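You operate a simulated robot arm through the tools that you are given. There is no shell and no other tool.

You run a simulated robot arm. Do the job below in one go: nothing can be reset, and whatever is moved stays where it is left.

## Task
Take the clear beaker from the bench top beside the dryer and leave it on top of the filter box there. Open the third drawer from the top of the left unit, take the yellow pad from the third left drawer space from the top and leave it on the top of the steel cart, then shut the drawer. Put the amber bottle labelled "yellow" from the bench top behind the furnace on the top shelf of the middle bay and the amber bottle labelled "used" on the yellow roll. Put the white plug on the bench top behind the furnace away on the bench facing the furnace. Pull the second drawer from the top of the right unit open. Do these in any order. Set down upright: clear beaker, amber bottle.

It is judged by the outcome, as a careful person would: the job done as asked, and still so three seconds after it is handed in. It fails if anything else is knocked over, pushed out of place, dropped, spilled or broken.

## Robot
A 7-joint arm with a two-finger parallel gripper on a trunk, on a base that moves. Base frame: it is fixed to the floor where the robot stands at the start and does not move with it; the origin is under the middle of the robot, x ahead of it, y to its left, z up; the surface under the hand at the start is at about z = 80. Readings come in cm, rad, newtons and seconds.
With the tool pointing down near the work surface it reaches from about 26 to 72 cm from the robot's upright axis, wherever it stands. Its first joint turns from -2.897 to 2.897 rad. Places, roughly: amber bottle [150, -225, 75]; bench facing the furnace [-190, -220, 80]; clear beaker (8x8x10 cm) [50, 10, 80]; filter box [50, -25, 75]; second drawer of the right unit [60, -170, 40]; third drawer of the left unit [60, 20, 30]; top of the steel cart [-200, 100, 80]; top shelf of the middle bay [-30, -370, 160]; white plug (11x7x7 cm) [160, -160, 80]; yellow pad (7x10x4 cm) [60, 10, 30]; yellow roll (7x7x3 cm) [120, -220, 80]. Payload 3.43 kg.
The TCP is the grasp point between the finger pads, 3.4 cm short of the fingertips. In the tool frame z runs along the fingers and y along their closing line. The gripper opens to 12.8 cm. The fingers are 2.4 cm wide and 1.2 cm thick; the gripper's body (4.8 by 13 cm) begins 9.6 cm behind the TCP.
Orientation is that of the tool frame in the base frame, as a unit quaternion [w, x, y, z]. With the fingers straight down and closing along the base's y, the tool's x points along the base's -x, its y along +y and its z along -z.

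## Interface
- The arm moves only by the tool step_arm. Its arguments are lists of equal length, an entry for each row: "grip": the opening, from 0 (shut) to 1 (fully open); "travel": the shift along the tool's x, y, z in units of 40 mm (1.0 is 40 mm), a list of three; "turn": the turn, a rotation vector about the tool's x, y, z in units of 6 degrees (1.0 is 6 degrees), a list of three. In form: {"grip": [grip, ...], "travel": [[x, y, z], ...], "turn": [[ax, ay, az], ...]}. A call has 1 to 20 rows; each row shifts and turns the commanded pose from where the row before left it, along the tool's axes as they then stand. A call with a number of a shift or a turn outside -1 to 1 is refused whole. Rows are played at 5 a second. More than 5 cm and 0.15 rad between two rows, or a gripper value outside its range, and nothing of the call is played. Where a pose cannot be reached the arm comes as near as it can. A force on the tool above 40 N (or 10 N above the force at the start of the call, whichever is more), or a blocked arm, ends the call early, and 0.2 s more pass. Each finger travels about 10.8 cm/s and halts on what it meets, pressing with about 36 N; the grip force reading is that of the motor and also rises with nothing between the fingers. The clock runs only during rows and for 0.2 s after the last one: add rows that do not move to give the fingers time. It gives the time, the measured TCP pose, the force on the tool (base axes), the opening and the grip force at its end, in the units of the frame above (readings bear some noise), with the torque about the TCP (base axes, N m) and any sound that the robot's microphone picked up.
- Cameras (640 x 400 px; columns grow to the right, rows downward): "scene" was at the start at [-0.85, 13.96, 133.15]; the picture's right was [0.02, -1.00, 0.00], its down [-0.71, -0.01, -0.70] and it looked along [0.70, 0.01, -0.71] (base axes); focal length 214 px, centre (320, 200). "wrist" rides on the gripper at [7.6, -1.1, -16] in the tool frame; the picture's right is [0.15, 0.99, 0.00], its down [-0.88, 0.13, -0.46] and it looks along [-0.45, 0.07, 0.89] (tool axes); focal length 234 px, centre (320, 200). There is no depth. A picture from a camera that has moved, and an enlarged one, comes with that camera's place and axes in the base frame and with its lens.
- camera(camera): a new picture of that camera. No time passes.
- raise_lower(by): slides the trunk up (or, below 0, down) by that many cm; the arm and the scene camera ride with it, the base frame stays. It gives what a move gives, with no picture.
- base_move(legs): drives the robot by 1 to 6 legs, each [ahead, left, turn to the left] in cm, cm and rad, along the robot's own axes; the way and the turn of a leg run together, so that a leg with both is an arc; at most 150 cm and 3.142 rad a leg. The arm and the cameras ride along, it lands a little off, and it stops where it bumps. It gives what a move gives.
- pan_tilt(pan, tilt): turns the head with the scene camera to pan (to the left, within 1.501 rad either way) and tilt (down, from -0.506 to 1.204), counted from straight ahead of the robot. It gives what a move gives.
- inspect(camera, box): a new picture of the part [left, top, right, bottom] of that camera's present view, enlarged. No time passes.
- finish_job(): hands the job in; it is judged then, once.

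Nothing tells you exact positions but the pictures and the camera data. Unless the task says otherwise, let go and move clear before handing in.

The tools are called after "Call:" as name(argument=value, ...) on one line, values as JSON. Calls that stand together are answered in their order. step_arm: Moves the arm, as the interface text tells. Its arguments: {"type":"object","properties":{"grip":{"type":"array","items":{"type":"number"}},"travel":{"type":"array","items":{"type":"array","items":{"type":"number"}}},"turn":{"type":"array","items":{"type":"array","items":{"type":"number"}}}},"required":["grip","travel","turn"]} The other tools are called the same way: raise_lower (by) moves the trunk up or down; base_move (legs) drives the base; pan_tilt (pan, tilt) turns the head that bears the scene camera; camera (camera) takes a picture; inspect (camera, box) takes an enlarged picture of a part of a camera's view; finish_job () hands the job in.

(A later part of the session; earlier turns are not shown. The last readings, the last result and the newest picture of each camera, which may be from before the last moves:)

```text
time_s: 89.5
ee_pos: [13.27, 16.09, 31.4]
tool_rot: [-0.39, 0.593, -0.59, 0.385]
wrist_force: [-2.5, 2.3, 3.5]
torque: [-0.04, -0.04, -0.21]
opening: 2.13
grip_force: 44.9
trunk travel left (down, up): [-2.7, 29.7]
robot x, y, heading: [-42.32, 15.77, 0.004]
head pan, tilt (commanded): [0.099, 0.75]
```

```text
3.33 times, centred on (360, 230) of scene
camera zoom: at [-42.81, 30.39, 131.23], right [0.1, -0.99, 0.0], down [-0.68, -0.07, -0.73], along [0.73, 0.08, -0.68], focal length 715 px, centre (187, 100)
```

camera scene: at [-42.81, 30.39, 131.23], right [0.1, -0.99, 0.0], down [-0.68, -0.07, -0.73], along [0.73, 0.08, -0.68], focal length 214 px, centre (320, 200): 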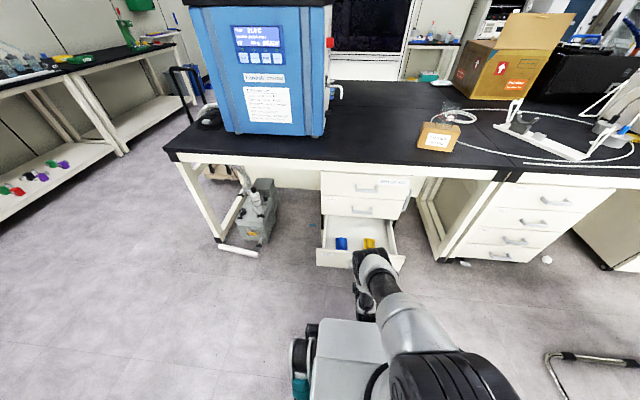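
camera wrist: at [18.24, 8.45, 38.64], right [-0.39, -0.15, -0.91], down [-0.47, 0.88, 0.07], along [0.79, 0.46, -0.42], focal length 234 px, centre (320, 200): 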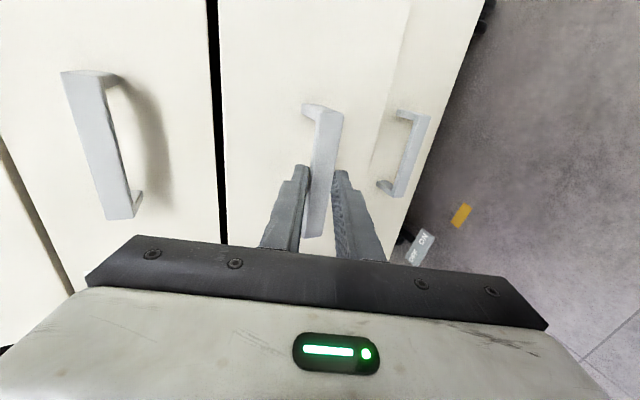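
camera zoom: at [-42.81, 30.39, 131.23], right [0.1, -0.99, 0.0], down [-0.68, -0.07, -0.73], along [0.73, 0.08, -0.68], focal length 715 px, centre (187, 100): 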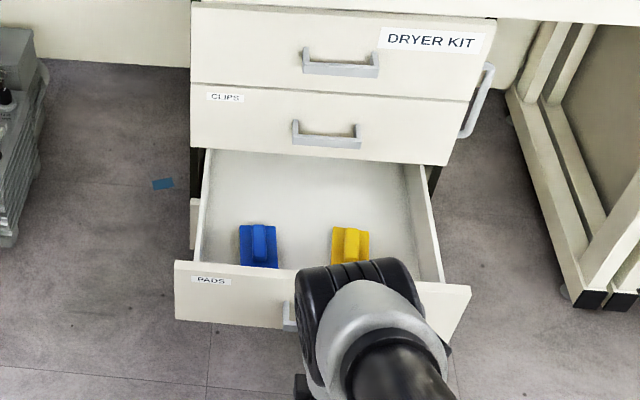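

Opened 25 cm; the yellow pad sits at about [33, 10.5] beside a blue one. A bit more opening would give the hand more room in front of the bench.

Call:
base_move(legs=[[-7, 0, 0]])

Call:
inspect(camera="scene", box=[280, 170, 440, 290])

```text
time_s: 90.5
ee_pos: [6.47, 16.08, 31.27]
tool_rot: [-0.39, 0.593, -0.59, 0.385]
wrist_force: [-2.1, -0.3, 2.3]
torque: [-0.02, -0.03, -0.16]
opening: 2.11
grip_force: 44.6
trunk travel left (down, up): [-2.7, 29.7]
robot x, y, heading: [-48.71, 15.51, 0.003]
head pan, tilt (commanded): [0.099, 0.75]
```

```text
3.33 times, centred on (360, 230) of scene
camera zoom: at [-49.63, 30.36, 131.23], right [0.1, -0.99, 0.0], down [-0.68, -0.07, -0.73], along [0.73, 0.08, -0.68], focal length 715 px, centre (187, 100)
```

zoom: 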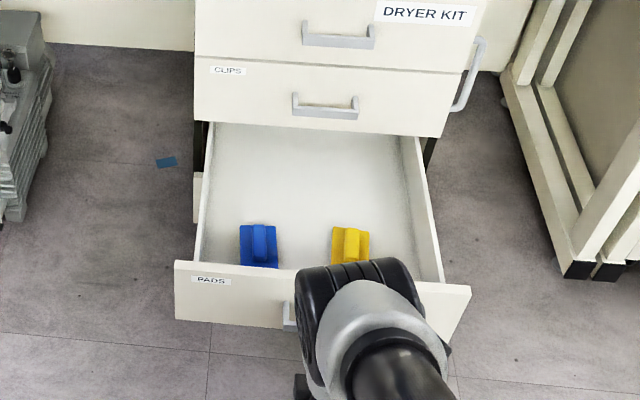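

Opened 32 cm, plenty. Letting go of the handle and backing off.

Call:
step_arm(grip=[0.2, 0.3, 0.42, 0.46, 0.46], travel=[[0, 0, 0], [0, 0, 0], [0, 0, 0], [0, 0, 0], [0, 0, 0]], turn=[[0, 0, 0], [0, 0, 0], [0, 0, 0], [0, 0, 0], [0, 0, 0]])

Call:
camera(camera="wrist")

```text
time_s: 91.7
ee_pos: [6.44, 16.11, 31.25]
tool_rot: [-0.389, 0.593, -0.59, 0.386]
wrist_force: [1.0, 0.8, 0.0]
torque: [0.01, -0.02, 0.01]
opening: 5.88
grip_force: 0.1
trunk travel left (down, up): [-2.7, 29.7]
robot x, y, heading: [-48.91, 15.9, 0.005]
head pan, tilt (commanded): [0.099, 0.75]
```

```text
taken
camera wrist: at [-7.65, 8.43, 38.62], right [-0.39, -0.15, -0.91], down [-0.48, 0.88, 0.07], along [0.79, 0.46, -0.42], focal length 234 px, centre (320, 200)
```

wrist: 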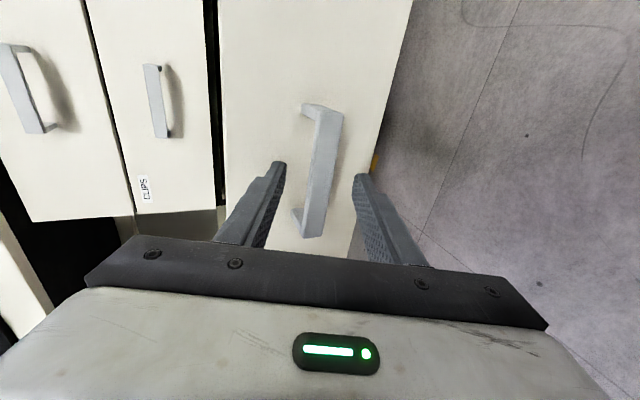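

Call:
base_move(legs=[[-10, 0, 0]])

Call:
step_arm(grip=[0.46, 0.46, 0.46, 0.46, 0.46, 0.46, 0.46, 0.46, 0.46, 0.46, 0.46, 0.46], travel=[[0, -0.6, -0.26], [0, -0.92, -0.397], [0, -0.92, -0.397], [0, -0.92, -0.397], [0, -0.92, -0.397], [0, -0.92, -0.397], [0, -0.92, -0.397], [0, -0.92, -0.397], [0, -0.92, -0.397], [0, -0.92, -0.397], [0, -0.92, -0.397], [0, 0, 0]], turn=[[0, 0, 0], [0, 0, 0], [0, 0, 0], [0, 0, 0], [0, 0, 0], [0, 0, 0], [0, 0, 0], [0, 0, 0], [0, 0, 0], [0, 0, 0], [0, 0, 0], [0, 0, 0]])

Call:
camera(camera="scene")

```text
time_s: 92.9
ee_pos: [-3.39, 16.19, 31.31]
tool_rot: [-0.39, 0.594, -0.59, 0.385]
wrist_force: [0.7, -0.2, -0.3]
torque: [-0.01, 0.0, -0.02]
opening: 5.86
grip_force: 0.1
trunk travel left (down, up): [-2.7, 29.7]
robot x, y, heading: [-58.79, 15.6, 0.007]
head pan, tilt (commanded): [0.099, 0.75]
```

```text
time_s: 95.5
ee_pos: [-3.18, 15.96, 73.99]
tool_rot: [-0.39, 0.593, -0.59, 0.385]
wrist_force: [0.2, 0.1, -0.1]
torque: [0.01, 0.02, -0.01]
opening: 5.91
grip_force: 0.1
trunk travel left (down, up): [-2.7, 29.7]
robot x, y, heading: [-58.94, 15.68, 0.009]
head pan, tilt (commanded): [0.099, 0.75]
```

```text
taken
camera scene: at [-59.54, 30.31, 131.22], right [0.11, -0.99, 0.0], down [-0.68, -0.07, -0.73], along [0.73, 0.08, -0.68], focal length 214 px, centre (320, 200)
```

scene: 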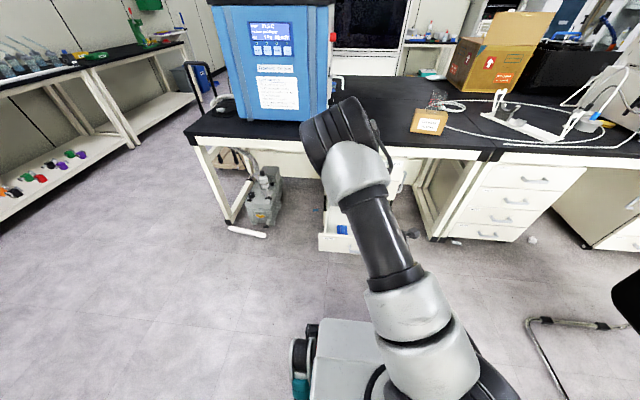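

Turning the tool back to point straight down, then looking into the drawer.

Call:
step_arm(grip=[0.6, 0.8, 1, 1, 1, 1, 1, 1, 1, 1, 1, 1, 1], travel=[[0, 0, 0], [0, 0, 0], [0, 0, 0], [0, 0, 0], [0, 0, 0], [0, 0, 0], [0, 0, 0], [0, 0, 0], [0, 0, 0], [0, 0, 0], [0, 0, 0], [0, 0, 0], [0, 0, 0]], turn=[[-1, 0, 0], [-1, 0, 0], [-1, 0, 0], [-1, 0, 0], [-1, 0, 0], [-1, 0, 0], [-1, 0, 0], [-1, 0, 0], [-1, 0, 0], [-1, 0, 0], [-1, 0, 0], [-0.1, 0, 0], [0, 0, 0]])

Call:
step_arm(grip=[1, 1, 1, 1, 1, 1, 1, 1, 1, 1, 1, 1, 1, 1, 1, 1], travel=[[0, 0, 0], [0, 0, 0], [0, 0, 0], [0, 0, 0], [0, 0, 0], [0, 0, 0], [0, 0, 0], [0, 0, 0], [0, 0, 0], [0, 0, 0], [0, 0, 0], [0, 0, 0], [0, 0, 0], [0, 0, 0], [0, 0, 0], [0, 0, 0]], turn=[[0, 0, 1], [0, 0, 1], [0, 0, 1], [0, 0, 1], [0, 0, 1], [0, 0, 1], [0, 0, 1], [0, 0, 1], [0, 0, 1], [0, 0, 1], [0, 0, 1], [0, 0, 1], [0, 0, 1], [0, 0, 1], [0, 0, 1], [0, 0, 0]])

Call:
camera(camera="scene")

```text
time_s: 98.3
ee_pos: [-3.27, 16.18, 73.97]
tool_rot: [0.0, 0.71, -0.704, -0.003]
wrist_force: [-0.2, -1.1, -0.4]
torque: [0.01, 0.01, 0.03]
opening: 12.82
grip_force: 0.2
trunk travel left (down, up): [-2.7, 29.7]
robot x, y, heading: [-58.69, 15.85, 0.011]
head pan, tilt (commanded): [0.099, 0.75]
```

```text
time_s: 101.7
ee_pos: [-3.23, 16.02, 73.87]
tool_rot: [-0.001, -0.003, 1.0, 0.002]
wrist_force: [0.5, 0.7, 0.3]
torque: [-0.02, -0.02, 0.02]
opening: 12.78
grip_force: 0.1
trunk travel left (down, up): [-2.7, 29.7]
robot x, y, heading: [-58.73, 15.61, 0.012]
head pan, tilt (commanded): [0.099, 0.75]
```

```text
taken
camera scene: at [-59.54, 30.31, 131.22], right [0.11, -0.99, 0.0], down [-0.68, -0.07, -0.73], along [0.73, 0.08, -0.68], focal length 214 px, centre (320, 200)
```

scene: 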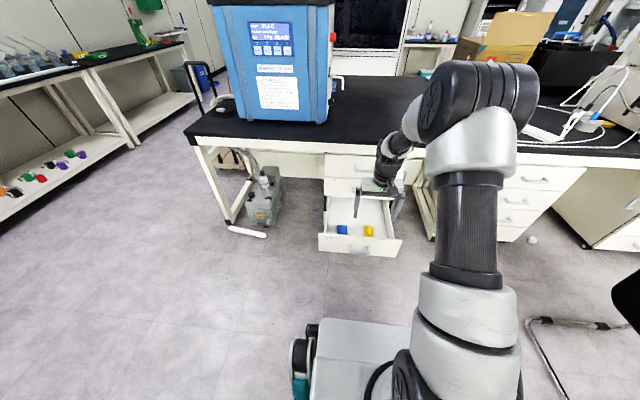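

Driving forward so the hand comes over the yellow pad.

Call:
base_move(legs=[[29, -5.5, -0.01]])

Call:
camera(camera="wrist")

Call:
camera(camera="scene")

```text
time_s: 103.7
ee_pos: [25.5, 9.93, 73.96]
tool_rot: [-0.001, 0.001, 1.0, 0.002]
wrist_force: [-0.6, -0.7, 1.7]
torque: [0.0, 0.03, 0.0]
opening: 12.8
grip_force: 0.0
trunk travel left (down, up): [-2.7, 29.7]
robot x, y, heading: [-30.39, 10.47, -0.005]
head pan, tilt (commanded): [0.099, 0.75]
```

```text
taken
camera wrist: at [17.95, 8.87, 89.92], right [-0.15, 0.99, 0.0], down [0.88, 0.13, 0.45], along [0.45, 0.07, -0.89], focal length 234 px, centre (320, 200)
```

wrist: 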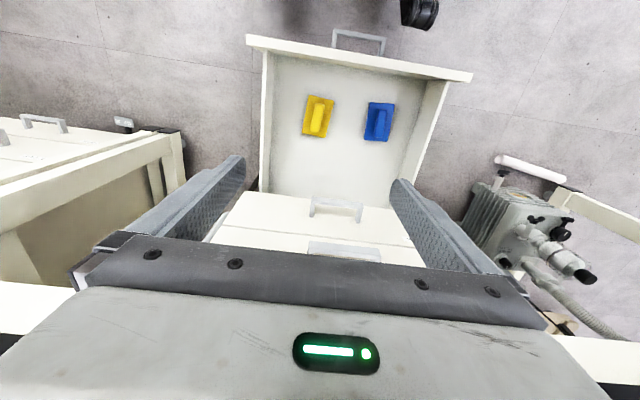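

```text
taken
camera scene: at [-30.65, 24.78, 131.22], right [0.1, -1.0, 0.0], down [-0.68, -0.07, -0.73], along [0.73, 0.07, -0.68], focal length 214 px, centre (320, 200)
```

scene: 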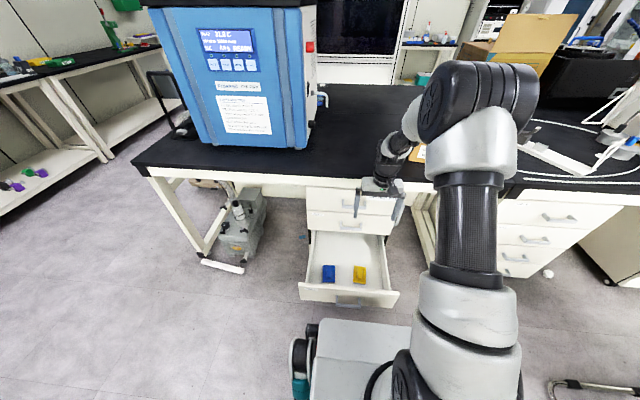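

Call:
inspect(camera="wrist", box=[240, 30, 440, 180])

Call:
inspect(camera="scene", box=[290, 225, 410, 315])

```text
2.67 times, centred on (340, 105) of wrist
camera zoom: at [17.95, 8.87, 89.92], right [-0.15, 0.99, 0.0], down [0.88, 0.13, 0.45], along [0.45, 0.07, -0.89], focal length 624 px, centre (267, 453)
```

zoom: 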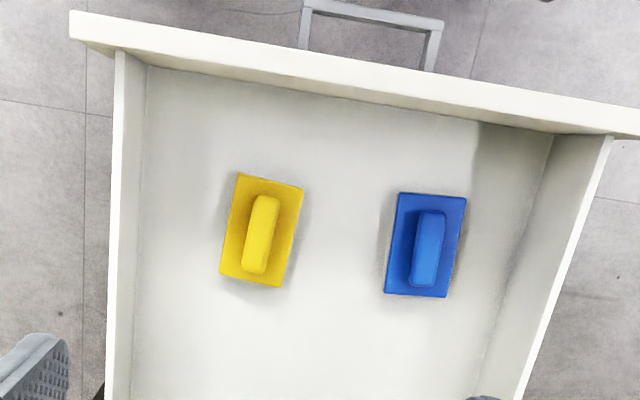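

```text
4.44 times, centred on (350, 270) of scene
camera zoom: at [-30.65, 24.78, 131.22], right [0.1, -1.0, 0.0], down [-0.68, -0.07, -0.73], along [0.73, 0.07, -0.68], focal length 953 px, centre (187, -111)
```

zoom: 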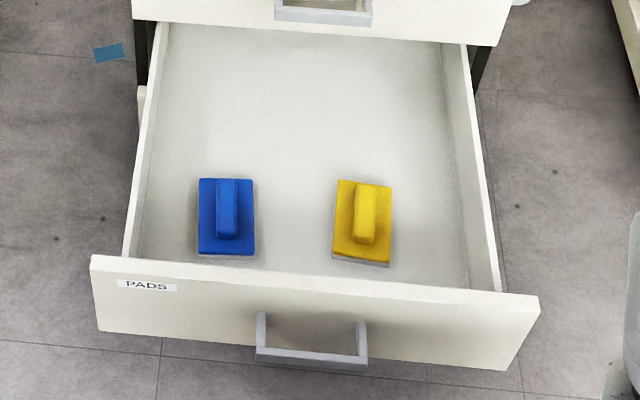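

The yellow pad has a ridge handle (about 2 cm wide, along x) at [26.2, 9.7], plate top at z≈27.4. I'll go down to grip the ridge, checking on the way.

Call:
step_arm(grip=[0.8, 0.6, 0.6, 0.6, 0.6, 0.6, 0.6, 0.6, 0.6, 0.6], travel=[[-0.175, -0.06, 0.6], [0, 0, 0.9], [0, 0, 0.9], [0, 0, 0.9], [0, 0, 0.9], [0, 0, 0.9], [0, 0, 0.9], [0, 0, 0.9], [0, 0, 0.6], [0, 0, 0]], turn=[[0, 0, 0.5], [0, 0, 0], [0, 0, 0], [0, 0, 0], [0, 0, 0], [0, 0, 0], [0, 0, 0], [0, 0, 0], [0, 0, 0], [0, 0, 0]])

Call:
camera(camera="wrist")

Call:
camera(camera="scene")

```text
time_s: 105.9
ee_pos: [25.82, 9.99, 44.06]
tool_rot: [-0.002, 0.027, 1.0, 0.002]
wrist_force: [0.5, -1.0, -0.5]
torque: [0.0, -0.03, -0.02]
opening: 7.71
grip_force: 0.1
trunk travel left (down, up): [-2.7, 29.7]
robot x, y, heading: [-29.96, 9.85, -0.003]
head pan, tilt (commanded): [0.099, 0.75]
```

```text
taken
camera wrist: at [18.38, 9.08, 59.97], right [-0.09, 1.0, 0.0], down [0.89, 0.08, 0.45], along [0.45, 0.05, -0.89], focal length 234 px, centre (320, 200)
```

wrist: 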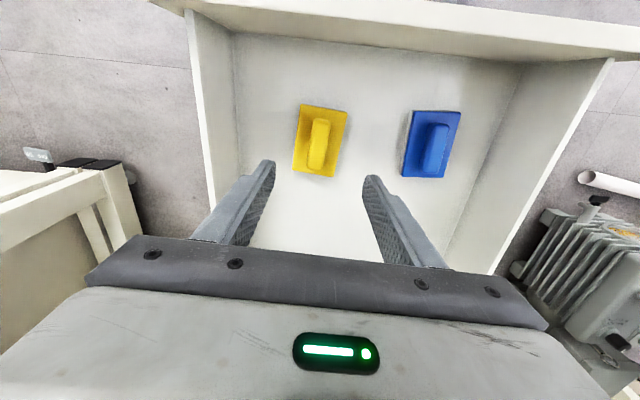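

```text
taken
camera scene: at [-30.64, 24.78, 131.22], right [0.1, -1.0, 0.0], down [-0.68, -0.07, -0.73], along [0.73, 0.07, -0.68], focal length 214 px, centre (320, 200)
```

scene: 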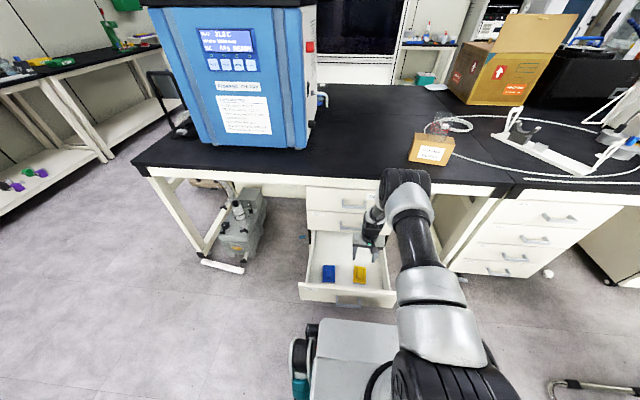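

Well aligned over the ridge. Descending the last 13 cm.

Call:
step_arm(grip=[0.6, 0.6, 0.6, 0.6, 0.6, 0.6], travel=[[0, 0, 0.8], [0, 0, 0.8], [0, 0, 0.8], [0, 0, 0.5], [0, 0, 0.3], [0, 0, 0]], turn=[[0, 0, 0], [0, 0, 0], [0, 0, 0], [0, 0, 0], [0, 0, 0], [0, 0, 0]])

Call:
camera(camera="wrist")

Call:
inspect(camera="scene", box=[290, 205, 420, 305])

```text
time_s: 107.3
ee_pos: [25.88, 9.87, 31.35]
tool_rot: [-0.001, 0.028, 1.0, 0.002]
wrist_force: [0.5, 0.3, 0.5]
torque: [0.0, 0.0, -0.01]
opening: 7.67
grip_force: 0.1
trunk travel left (down, up): [-2.7, 29.7]
robot x, y, heading: [-29.71, 9.89, -0.007]
head pan, tilt (commanded): [0.099, 0.75]
```

```text
taken
camera wrist: at [18.39, 9.13, 47.15], right [-0.09, 1.0, 0.0], down [0.89, 0.08, 0.45], along [0.45, 0.05, -0.89], focal length 234 px, centre (320, 200)
```

wrist: 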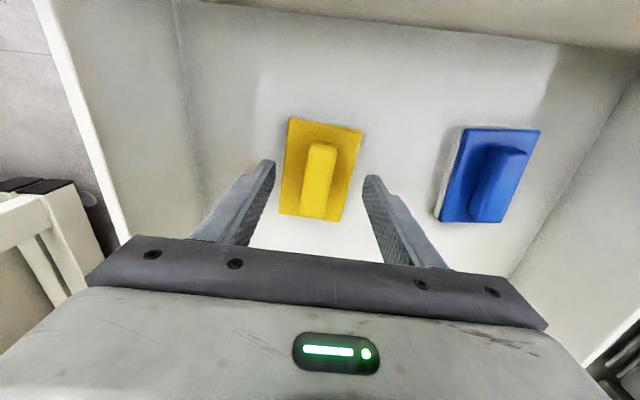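

```text
4.00 times, centred on (355, 255) of scene
camera zoom: at [-30.64, 24.78, 131.22], right [0.1, -1.0, 0.0], down [-0.68, -0.07, -0.73], along [0.73, 0.07, -0.68], focal length 858 px, centre (180, -20)
```

zoom: 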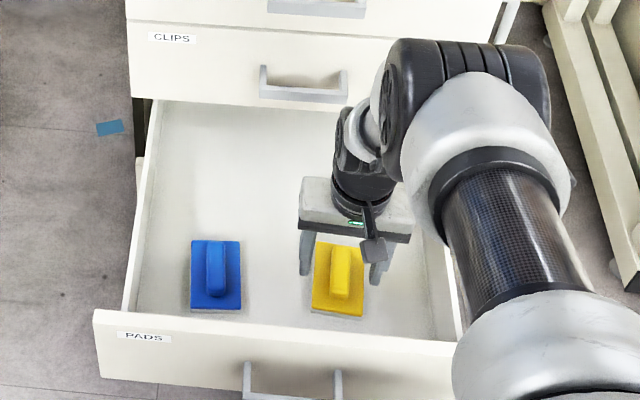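

Call:
step_arm(grip=[0.45, 0.3, 0.2, 0.1, 0.05, 0.05, 0.05], travel=[[0, 0, 0], [0, 0, 0], [0, 0, 0], [0, 0, 0], [0, 0, 0], [0, 0, 0], [0, 0, 0]], turn=[[0, 0, 0], [0, 0, 0], [0, 0, 0], [0, 0, 0], [0, 0, 0], [0, 0, 0], [0, 0, 0]])

Call:
camera(camera="wrist")

```text
time_s: 108.9
ee_pos: [25.98, 9.94, 31.18]
tool_rot: [-0.002, 0.027, 1.0, 0.002]
wrist_force: [1.3, 0.4, 0.6]
torque: [0.01, 0.07, -0.01]
opening: 2.29
grip_force: 35.8
trunk travel left (down, up): [-2.7, 29.7]
robot x, y, heading: [-29.93, 10.12, -0.001]
head pan, tilt (commanded): [0.099, 0.75]
```

```text
taken
camera wrist: at [18.38, 9.13, 47.17], right [-0.09, 1.0, 0.0], down [0.89, 0.08, 0.45], along [0.45, 0.05, -0.89], focal length 234 px, centre (320, 200)
```

wrist: 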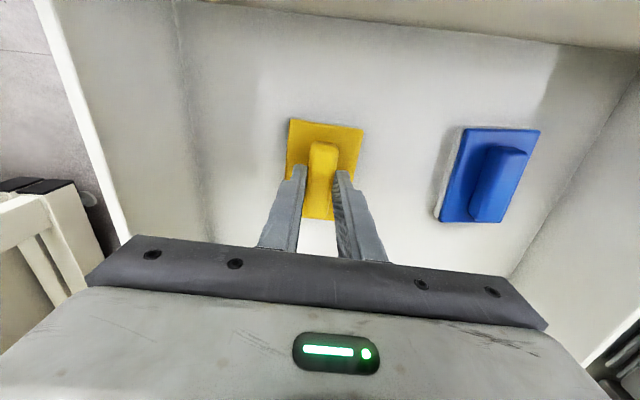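

Gripped on the ridge (2.3 cm). Lifting slowly at first and checking.

Call:
step_arm(grip=[0.05, 0.05, 0.05, 0.05, 0.05, 0.05, 0.05, 0.05, 0.05], travel=[[0, 0, -0.1], [0, 0, -0.2], [0, 0, -0.3], [0, 0, -0.4], [0, 0, -0.4], [0, 0, -0.4], [0, 0, -0.4], [0, 0, -0.2], [0, 0, 0]], turn=[[0, 0, 0], [0, 0, 0], [0, 0, 0], [0, 0, 0], [0, 0, 0], [0, 0, 0], [0, 0, 0], [0, 0, 0], [0, 0, 0]])

Call:
camera(camera="wrist")

```text
time_s: 110.9
ee_pos: [26.06, 9.68, 40.8]
tool_rot: [-0.002, 0.027, 1.0, 0.002]
wrist_force: [0.3, 0.1, -0.1]
torque: [0.0, -0.04, 0.0]
opening: 2.3
grip_force: 35.8
trunk travel left (down, up): [-2.7, 29.7]
robot x, y, heading: [-30.13, 10.18, -0.004]
head pan, tilt (commanded): [0.099, 0.75]
```

```text
taken
camera wrist: at [18.51, 9.05, 56.73], right [-0.09, 1.0, 0.0], down [0.89, 0.08, 0.45], along [0.45, 0.05, -0.89], focal length 234 px, centre (320, 200)
```

wrist: 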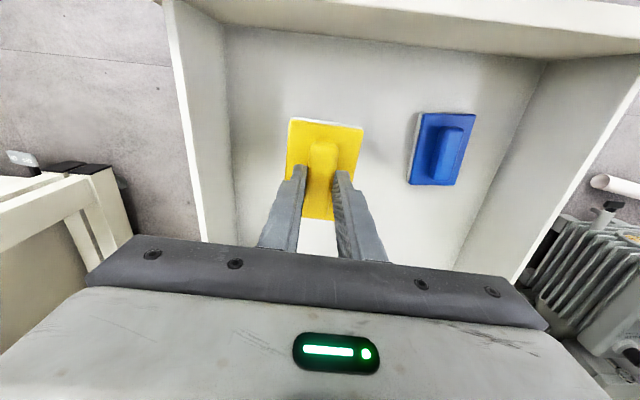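

The pad is held firmly. Lifting it up out of the drawer and backing away.

Call:
step_arm(grip=[0.05, 0.05, 0.05, 0.05, 0.05, 0.05, 0.05, 0.05, 0.05, 0.05, 0.05, 0.05, 0.05, 0.05, 0.05, 0.05], travel=[[0, 0, -0.5], [0, 0, -0.9], [0, 0, -0.9], [0, 0, -0.9], [0, 0, -0.9], [0, 0, -0.9], [0, 0, -0.9], [0, 0, -0.9], [0, 0, -0.9], [0, 0, -0.9], [0, 0, -0.9], [0, 0, -0.9], [0, 0, -0.9], [0, 0, -0.9], [0, 0, -0.6], [0, 0, 0]], turn=[[0, 0, 0], [0, 0, 0], [0, 0, 0], [0, 0, 0], [0, 0, 0], [0, 0, 0], [0, 0, 0], [0, 0, 0], [0, 0, 0], [0, 0, 0], [0, 0, 0], [0, 0, 0], [0, 0, 0], [0, 0, 0], [0, 0, 0], [0, 0, 0]])

Call:
camera(camera="wrist")

```text
time_s: 114.3
ee_pos: [26.26, 9.78, 92.04]
tool_rot: [-0.002, 0.027, 1.0, 0.002]
wrist_force: [-0.3, 1.2, -1.0]
torque: [0.0, 0.0, 0.0]
opening: 2.3
grip_force: 36.0
trunk travel left (down, up): [-2.7, 29.7]
robot x, y, heading: [-29.91, 10.27, -0.007]
head pan, tilt (commanded): [0.099, 0.75]
```

```text
taken
camera wrist: at [18.71, 8.97, 108.02], right [-0.09, 1.0, 0.0], down [0.89, 0.08, 0.45], along [0.45, 0.05, -0.89], focal length 234 px, centre (320, 200)
```

wrist: 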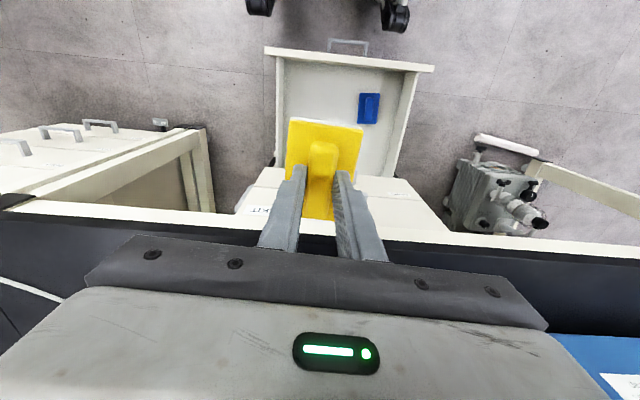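

Backing away from the bench and turning left toward the steel cart.

Call:
base_move(legs=[[-45, 0, 0], [0, 0, 2.3]])

Call:
pan_tilt(pan=0.2, tilt=0.5)

Call:
camera(camera="scene")

```text
time_s: 122.7
ee_pos: [-114.18, 51.34, 92.06]
tool_rot: [0.003, 0.909, -0.418, 0.0]
wrist_force: [-0.6, 0.3, -1.3]
torque: [-0.01, 0.01, -0.01]
opening: 2.29
grip_force: 36.1
trunk travel left (down, up): [-2.7, 29.7]
robot x, y, heading: [-75.4, 10.43, 2.328]
head pan, tilt (commanded): [0.099, 0.75]
```

```text
time_s: 123.5
ee_pos: [-114.08, 51.37, 92.01]
tool_rot: [0.003, 0.908, -0.418, 0.001]
wrist_force: [-0.1, -0.2, 0.8]
torque: [0.02, -0.03, -0.01]
opening: 2.24
grip_force: 36.1
trunk travel left (down, up): [-2.7, 29.7]
robot x, y, heading: [-75.59, 10.48, 2.326]
head pan, tilt (commanded): [0.201, 0.499]
```

```text
taken
camera scene: at [-86.86, -0.78, 133.41], right [0.57, 0.82, 0.0], down [0.39, -0.28, -0.88], along [-0.72, 0.5, -0.48], focal length 214 px, centre (320, 200)
```

scene: 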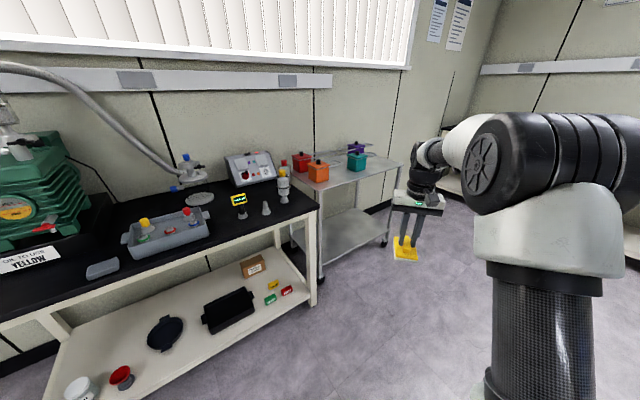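

Call:
inspect(camera="scene", box=[260, 120, 440, 260])

```text
2.86 times, centred on (350, 190) of scene
camera zoom: at [-86.86, -0.78, 133.41], right [0.57, 0.82, 0.0], down [0.39, -0.28, -0.88], along [-0.72, 0.5, -0.48], focal length 613 px, centre (234, 229)
```

zoom: 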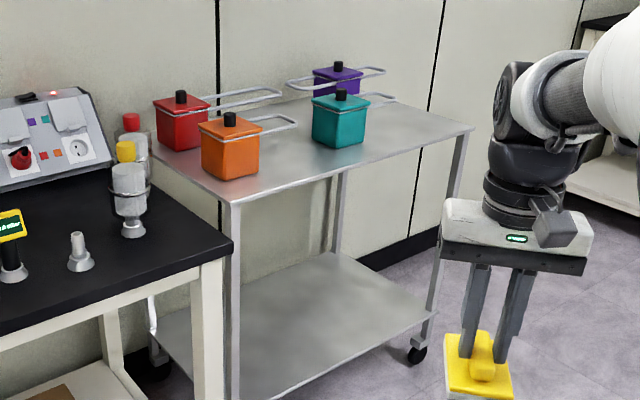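

The cart top is at about x -176…-210, y 60…136, z≈80, with coloured pots on its left part; its right end (around [-187, 122]) is free. I'll raise the pad, face -x and strafe in front of that spot.

Call:
step_arm(grip=[0.05, 0.05, 0.05, 0.05, 0.05], travel=[[0, 0, -0.9], [0, 0, -0.9], [0, 0, -0.9], [0, 0, -0.9], [0, 0, 0]], turn=[[0, 0, 0], [0, 0, 0], [0, 0, 0], [0, 0, 0], [0, 0, 0]])

Call:
base_move(legs=[[0, 0, 0.814], [0, -108, 0]])

Call:
pan_tilt(pan=0.0, tilt=0.6)

Call:
camera(camera="scene")

```text
time_s: 124.7
ee_pos: [-114.2, 51.63, 106.52]
tool_rot: [0.002, 0.909, -0.418, 0.001]
wrist_force: [-0.2, 0.3, -0.6]
torque: [0.01, -0.01, 0.01]
opening: 2.29
grip_force: 35.6
trunk travel left (down, up): [-2.7, 29.7]
robot x, y, heading: [-75.27, 10.29, 2.329]
head pan, tilt (commanded): [0.201, 0.499]
```

```text
time_s: 137.6
ee_pos: [-134.24, 117.72, 106.56]
tool_rot: [0.002, 1.0, -0.017, 0.001]
wrist_force: [-1.0, 0.8, -0.9]
torque: [0.02, 0.01, 0.01]
opening: 2.28
grip_force: 36.0
trunk travel left (down, up): [-2.7, 29.7]
robot x, y, heading: [-78.14, 118.42, -3.127]
head pan, tilt (commanded): [0.201, 0.499]
```

```text
time_s: 138.3
ee_pos: [-134.28, 117.72, 106.54]
tool_rot: [0.002, 1.0, -0.017, 0.002]
wrist_force: [-0.5, -0.5, -0.2]
torque: [0.0, 0.0, -0.01]
opening: 2.29
grip_force: 36.4
trunk travel left (down, up): [-2.7, 29.7]
robot x, y, heading: [-77.9, 118.37, -3.123]
head pan, tilt (commanded): [0.0, 0.6]
```

```text
taken
camera scene: at [-77.24, 104.2, 132.51], right [-0.02, 1.0, 0.0], down [0.56, 0.01, -0.83], along [-0.83, -0.01, -0.56], focal length 214 px, centre (320, 200)
```

scene: 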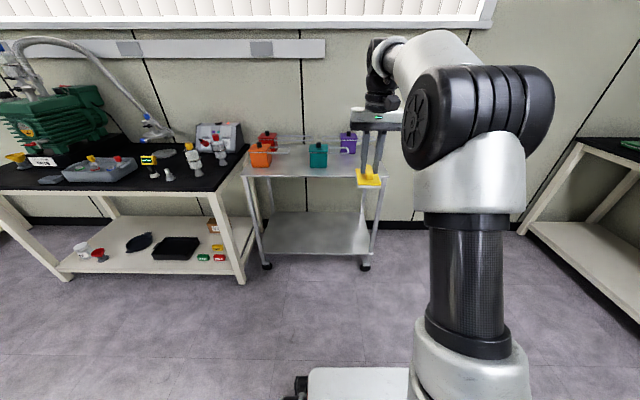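

Call:
inspect(camera="scene", box=[230, 110, 410, 230])

Call:
camera(camera="wrist")

```text
3.33 times, centred on (320, 170) of scene
camera zoom: at [-77.24, 104.2, 132.51], right [-0.02, 1.0, 0.0], down [0.56, 0.01, -0.83], along [-0.83, -0.01, -0.56], focal length 715 px, centre (320, 300)
```

zoom: 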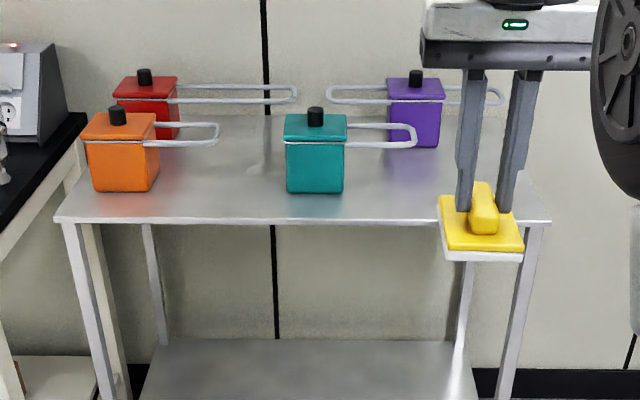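

```text
taken
camera wrist: at [-126.59, 118.61, 122.43], right [0.11, -0.99, 0.0], down [-0.89, -0.1, 0.45], along [-0.45, -0.05, -0.89], focal length 234 px, centre (320, 200)
```

wrist: 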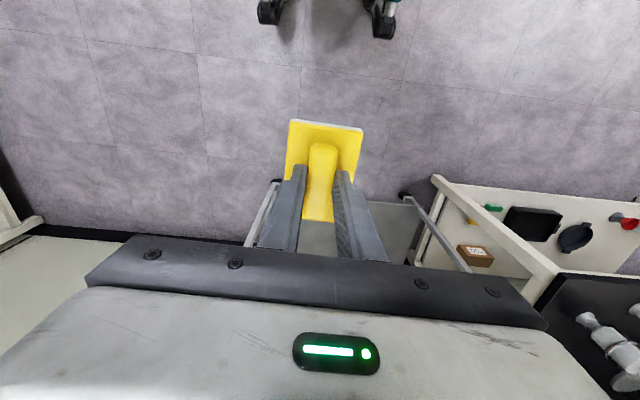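

The pots' handles reach to y≈118 (teal) and y≈136 further back (purple), so I'll aim for the front right area of the cart at about [-186, 129], well clear of them.

Call:
base_move(legs=[[0, -12.2, 0], [51, 0, 0]])

Call:
pan_tilt(pan=-0.1, tilt=0.8)

Call:
camera(camera="scene")

Call:
camera(camera="wrist")

```text
time_s: 142.7
ee_pos: [-185.28, 129.77, 106.43]
tool_rot: [0.002, 1.0, -0.022, 0.0]
wrist_force: [0.6, -0.3, 0.4]
torque: [0.01, -0.02, 0.01]
opening: 2.26
grip_force: 36.6
trunk travel left (down, up): [-2.7, 29.7]
robot x, y, heading: [-128.97, 130.51, -3.131]
head pan, tilt (commanded): [0.0, 0.6]
```

```text
time_s: 143.5
ee_pos: [-185.37, 129.87, 106.57]
tool_rot: [0.002, 1.0, -0.022, 0.002]
wrist_force: [0.3, -0.5, -0.6]
torque: [0.01, 0.0, 0.01]
opening: 2.3
grip_force: 35.9
trunk travel left (down, up): [-2.7, 29.7]
robot x, y, heading: [-129.04, 129.94, -3.139]
head pan, tilt (commanded): [-0.099, 0.799]
```

```text
taken
camera scene: at [-127.74, 116.57, 130.83], right [0.09, 1.0, 0.0], down [0.71, -0.07, -0.7], along [-0.69, 0.06, -0.72], focal length 214 px, centre (320, 200)
```

scene: 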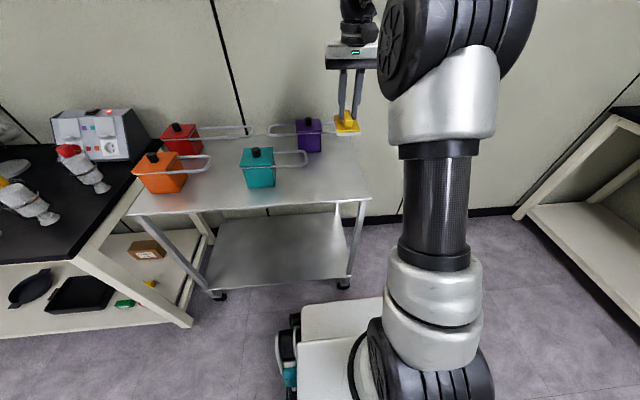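

```text
taken
camera wrist: at [-177.75, 130.68, 122.44], right [0.1, -0.99, 0.0], down [-0.89, -0.09, 0.45], along [-0.45, -0.05, -0.89], focal length 234 px, centre (320, 200)
```

wrist: 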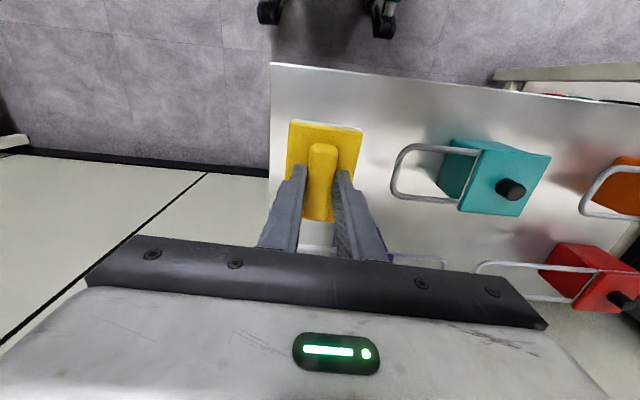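

The spot under the pad is clear. Lowering it onto the cart top.

Call:
step_arm(grip=[0.05, 0.05, 0.05, 0.05, 0.05, 0.05, 0.05, 0.05], travel=[[-0.37, 0, 0.5], [0, 0, 0.8], [0, 0, 0.8], [0, 0, 0.8], [0, 0, 0.8], [0, 0, 0.7], [0, 0, 0.4], [0, 0, 0]], turn=[[0, 0, 0], [0, 0, 0], [0, 0, 0], [0, 0, 0], [0, 0, 0], [0, 0, 0], [0, 0, 0], [0, 0, 0]])

Call:
inspect(camera="scene", box=[230, 80, 410, 220])

Call:
camera(camera="wrist")

```text
time_s: 145.3
ee_pos: [-186.84, 129.9, 87.1]
tool_rot: [0.002, 1.0, -0.022, 0.002]
wrist_force: [0.3, 0.2, -0.6]
torque: [-0.02, -0.01, 0.02]
opening: 2.32
grip_force: 35.6
trunk travel left (down, up): [-2.7, 29.7]
robot x, y, heading: [-128.92, 129.9, -3.135]
head pan, tilt (commanded): [-0.099, 0.799]
```

```text
2.86 times, centred on (320, 150) of scene
camera zoom: at [-127.74, 116.57, 130.82], right [0.09, 1.0, 0.0], down [0.71, -0.07, -0.7], along [-0.69, 0.06, -0.72], focal length 613 px, centre (320, 343)
```

zoom: 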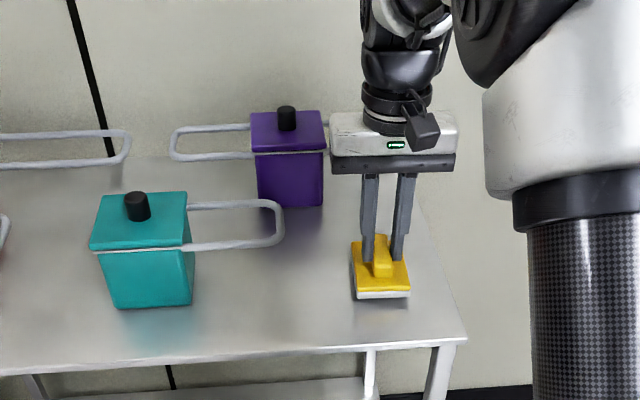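

```text
taken
camera wrist: at [-179.19, 130.65, 103.1], right [0.1, -0.99, 0.0], down [-0.89, -0.09, 0.45], along [-0.45, -0.05, -0.89], focal length 234 px, centre (320, 200)
```

wrist: 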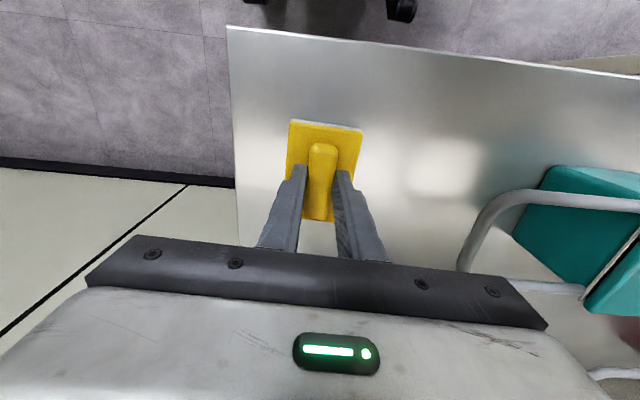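

Call:
step_arm(grip=[0.05, 0.05, 0.05, 0.05, 0.05, 0.05, 0.05], travel=[[0, 0, 0.1], [0, 0, 0.08], [0, 0, 0.08], [0, 0, 0.06], [0, 0, 0.06], [0, 0, 0], [0, 0, 0]], turn=[[0, 0, 0], [0, 0, 0], [0, 0, 0], [0, 0, 0], [0, 0, 0], [0, 0, 0], [0, 0, 0]])

```text
time_s: 146.9
ee_pos: [-186.91, 129.93, 86.14]
tool_rot: [0.001, 1.0, -0.022, -0.003]
wrist_force: [-1.9, -1.3, 35.4]
torque: [0.0, 0.1, 0.01]
opening: 2.28
grip_force: 35.9
trunk travel left (down, up): [-2.7, 29.7]
robot x, y, heading: [-128.94, 129.93, -3.132]
head pan, tilt (commanded): [-0.099, 0.799]
```

Contact. Easing, opening, and rising clear.

Call:
step_arm(grip=[0.05, 0.05, 0.2, 0.3, 0.4, 0.4, 0.4], travel=[[0, 0, -0.09], [0, 0, 0], [0, 0, 0], [0, 0, 0], [0, 0, 0], [0, 0, 0], [0, 0, 0]], turn=[[0, 0, 0], [0, 0, 0], [0, 0, 0], [0, 0, 0], [0, 0, 0], [0, 0, 0], [0, 0, 0]])

Call:
step_arm(grip=[0.4, 0.4, 0.4, 0.4, 0.4, 0.4, 0.4, 0.4], travel=[[0, 0, -0.3], [0, 0, -0.8], [0, 0, -0.9], [0, 0, -0.9], [0, 0, -0.9], [0, 0, -0.9], [0, 0, -0.6], [0, 0, 0]], turn=[[0, 0, 0], [0, 0, 0], [0, 0, 0], [0, 0, 0], [0, 0, 0], [0, 0, 0], [0, 0, 0], [0, 0, 0]])

Call:
inspect(camera="scene", box=[230, 80, 410, 220])

```text
time_s: 148.5
ee_pos: [-186.76, 129.72, 86.09]
tool_rot: [0.002, 1.0, -0.021, 0.002]
wrist_force: [-0.2, 0.8, 0.1]
torque: [0.03, -0.05, 0.01]
opening: 5.12
grip_force: 0.0
trunk travel left (down, up): [-2.7, 29.7]
robot x, y, heading: [-128.55, 129.69, -3.14]
head pan, tilt (commanded): [-0.099, 0.799]
```

```text
time_s: 150.3
ee_pos: [-186.87, 129.72, 107.51]
tool_rot: [0.001, 1.0, -0.022, 0.002]
wrist_force: [0.8, 0.4, -0.1]
torque: [-0.02, 0.0, -0.01]
opening: 5.12
grip_force: 0.1
trunk travel left (down, up): [-2.7, 29.7]
robot x, y, heading: [-128.82, 129.57, -3.133]
head pan, tilt (commanded): [-0.099, 0.799]
```

```text
2.86 times, centred on (320, 150) of scene
camera zoom: at [-127.74, 116.57, 130.82], right [0.09, 1.0, 0.0], down [0.71, -0.07, -0.7], along [-0.69, 0.06, -0.72], focal length 613 px, centre (320, 343)
```

zoom: 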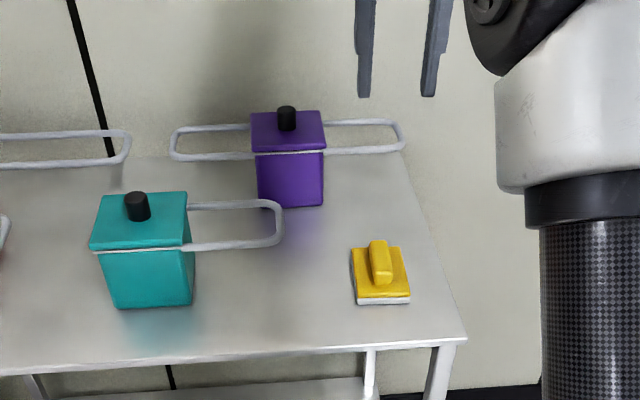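

The yellow pad stands on the cart. Backing off, turning round to face the bench again and strafing back to the open drawer.

Call:
base_move(legs=[[-55, 0, 0], [0, 0, 3.13], [0, -113, 0]])

Call:
step_arm(grip=[0, 0, 0, 0, 0, 0, 0, 0, 0, 0, 0, 0, 0, 0, 0, 0], travel=[[0, 0, 0], [0, 0, 0], [0, 0, 0], [0, 0, 0], [0, 0, 0], [0, 0, 0], [0, 0, 0], [0, 0, 0], [0, 0, 0], [0, 0, 0], [0, 0, 0], [0, 0, 0], [0, 0, 0], [0, 0, 0], [0, 0, 0], [0, 0, 0]], turn=[[0, 0, -1], [0, 0, -1], [0, 0, -1], [0, 0, -1], [0, 0, -1], [0, 0, -1], [0, 0, -1], [0, 0, -1], [0, 0, -1], [0, 0, -1], [0, 0, -1], [0, 0, -1], [0, 0, -1], [0, 0, -1], [0, 0, -1], [0, 0, 0]])

Call:
camera(camera="scene")

```text
time_s: 171.8
ee_pos: [-17.08, 14.79, 107.36]
tool_rot: [-0.001, 0.026, 1.0, 0.002]
wrist_force: [0.2, 0.4, -1.1]
torque: [-0.04, 0.01, 0.0]
opening: 5.13
grip_force: 0.0
trunk travel left (down, up): [-2.7, 29.7]
robot x, y, heading: [-75.44, 15.26, -0.004]
head pan, tilt (commanded): [-0.099, 0.799]
```

```text
time_s: 175.2
ee_pos: [-17.04, 14.91, 107.55]
tool_rot: [0.0, -0.689, 0.725, 0.002]
wrist_force: [-0.6, 0.3, 0.3]
torque: [0.03, -0.01, -0.01]
opening: 0.0
grip_force: 33.2
trunk travel left (down, up): [-2.7, 29.7]
robot x, y, heading: [-75.12, 15.28, -0.005]
head pan, tilt (commanded): [-0.099, 0.799]
```

```text
taken
camera scene: at [-75.88, 28.22, 130.82], right [-0.1, -0.99, 0.0], down [-0.71, 0.07, -0.7], along [0.69, -0.07, -0.72], focal length 214 px, centre (320, 200)
```

scene: 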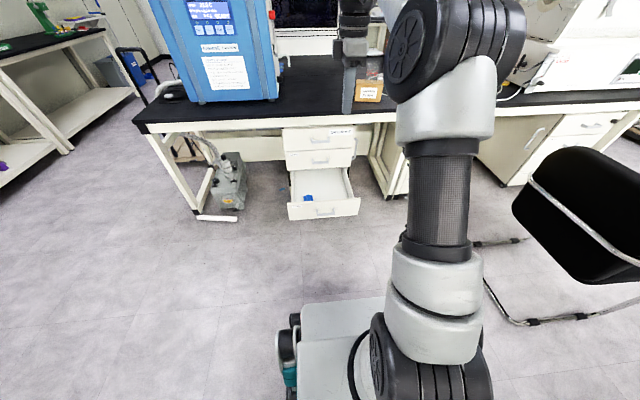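

Call:
step_arm(grip=[0, 0, 0, 0, 0, 0, 0, 0, 0, 0, 0, 0, 0, 0, 0, 0, 0, 0], travel=[[0, 0, 0.8], [0, 0.2, 0.8], [0, 0.2, 0.8], [0, 0.2, 0.8], [0, 0.2, 0.8], [0, 0, 0], [0, 0, 0], [0, 0, 0], [0, 0, 0], [0, 0, 0], [0, 0, 0], [0, 0, 0], [0, 0, 0], [0, 0, 0], [0, 0, 0], [0, 0, 0], [0, 0, 0], [0, 0, 0]], turn=[[0, 0, -0.5], [0, 0, 0], [0, 0, 0], [0, 0, 0], [0, 0, 0], [1, 0, 0], [1, 0, 0], [1, 0, 0], [1, 0, 0], [1, 0, 0], [1, 0, 0], [1, 0, 0], [1, 0, 0], [1, 0, 0], [1, 0, 0], [1, 0, 0], [0.1, 0, 0], [0, 0, 0]])

Call:
step_arm(grip=[0, 0, 0, 0, 0, 0, 0, 0, 0, 0, 0, 0, 0, 0, 0], travel=[[0, 0.92, 0.397], [0, 0.92, 0.397], [0, 0.92, 0.397], [0, 0.92, 0.397], [0, 0.92, 0.397], [0, 0.92, 0.397], [0, 0.92, 0.397], [0, 0.92, 0.397], [0, 0.92, 0.397], [0, 0.92, 0.397], [0, 0.92, 0.397], [0, 0.92, 0.397], [0, 0.92, 0.397], [0, 0.5, 0.216], [0, 0, 0]], turn=[[0, 0, 0], [0, 0, 0], [0, 0, 0], [0, 0, 0], [0, 0, 0], [0, 0, 0], [0, 0, 0], [0, 0, 0], [0, 0, 0], [0, 0, 0], [0, 0, 0], [0, 0, 0], [0, 0, 0], [0, 0, 0], [0, 0, 0]])

Call:
camera(camera="wrist")

Call:
camera(camera="scene")

```text
time_s: 179.1
ee_pos: [-20.25, 14.81, 91.37]
tool_rot: [0.388, -0.591, 0.592, -0.387]
wrist_force: [0.9, -0.1, 0.3]
torque: [0.01, 0.02, 0.01]
opening: 0.01
grip_force: 33.4
trunk travel left (down, up): [-2.7, 29.7]
robot x, y, heading: [-75.46, 15.19, -0.001]
head pan, tilt (commanded): [-0.099, 0.799]
```

```text
time_s: 182.2
ee_pos: [-20.37, 14.92, 36.99]
tool_rot: [0.389, -0.591, 0.592, -0.386]
wrist_force: [-0.4, -0.4, -0.3]
torque: [-0.01, -0.02, 0.01]
opening: 0.02
grip_force: 32.8
trunk travel left (down, up): [-2.7, 29.7]
robot x, y, heading: [-74.64, 14.88, -0.003]
head pan, tilt (commanded): [-0.099, 0.799]
```

```text
taken
camera wrist: at [-34.51, 7.35, 44.43], right [-0.4, -0.14, -0.91], down [-0.47, 0.88, 0.07], along [0.79, 0.45, -0.42], focal length 234 px, centre (320, 200)
```

wrist: 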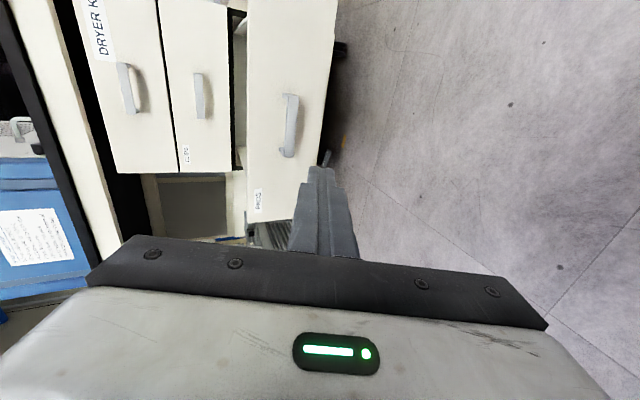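

```text
taken
camera scene: at [-75.88, 28.22, 130.82], right [-0.1, -0.99, 0.0], down [-0.71, 0.07, -0.7], along [0.69, -0.07, -0.72], focal length 214 px, centre (320, 200)
```

scene: 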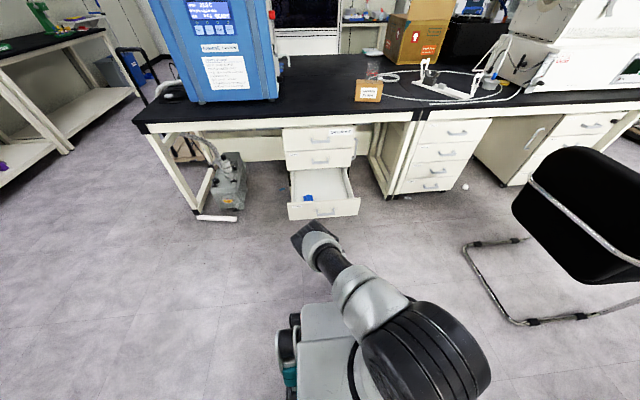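

Fingers closed, pointing at the upper part of the drawer front above the handle. Driving forward close to it.

Call:
base_move(legs=[[25, 1.0, 0]])

Call:
camera(camera="wrist")

Call:
inspect(camera="scene", box=[240, 160, 420, 290])

```text
time_s: 184.1
ee_pos: [4.67, 15.77, 37.13]
tool_rot: [0.388, -0.59, 0.593, -0.388]
wrist_force: [-0.3, -0.4, -0.1]
torque: [0.0, -0.02, 0.0]
opening: 0.02
grip_force: 33.3
trunk travel left (down, up): [-2.7, 29.7]
robot x, y, heading: [-50.22, 16.38, -0.005]
head pan, tilt (commanded): [-0.099, 0.799]
```

```text
taken
camera wrist: at [-9.54, 8.15, 44.46], right [-0.4, -0.14, -0.91], down [-0.47, 0.88, 0.07], along [0.79, 0.45, -0.42], focal length 234 px, centre (320, 200)
```

wrist: 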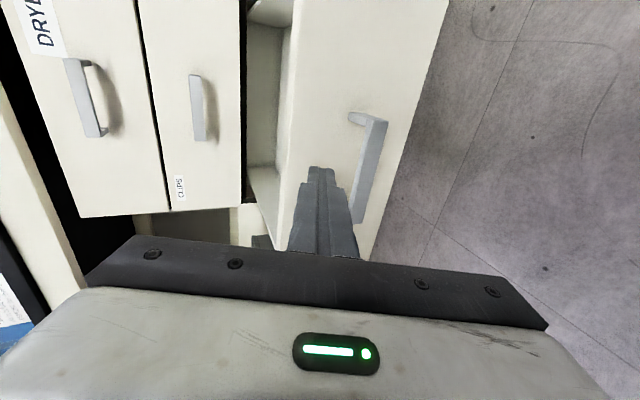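

```text
3.08 times, centred on (330, 225) of scene
camera zoom: at [-50.87, 29.11, 130.82], right [-0.1, -0.99, 0.0], down [-0.71, 0.07, -0.7], along [0.69, -0.07, -0.72], focal length 660 px, centre (289, 123)
```

zoom: 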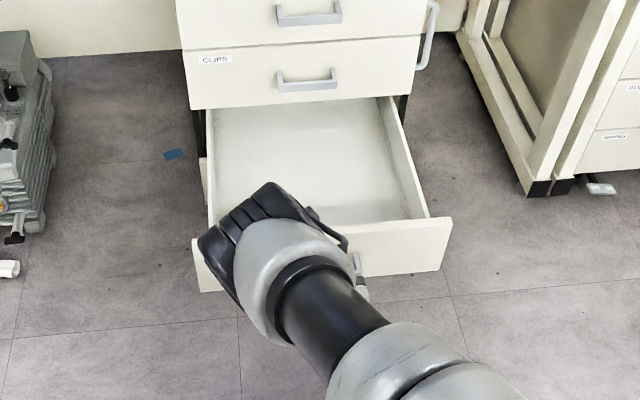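

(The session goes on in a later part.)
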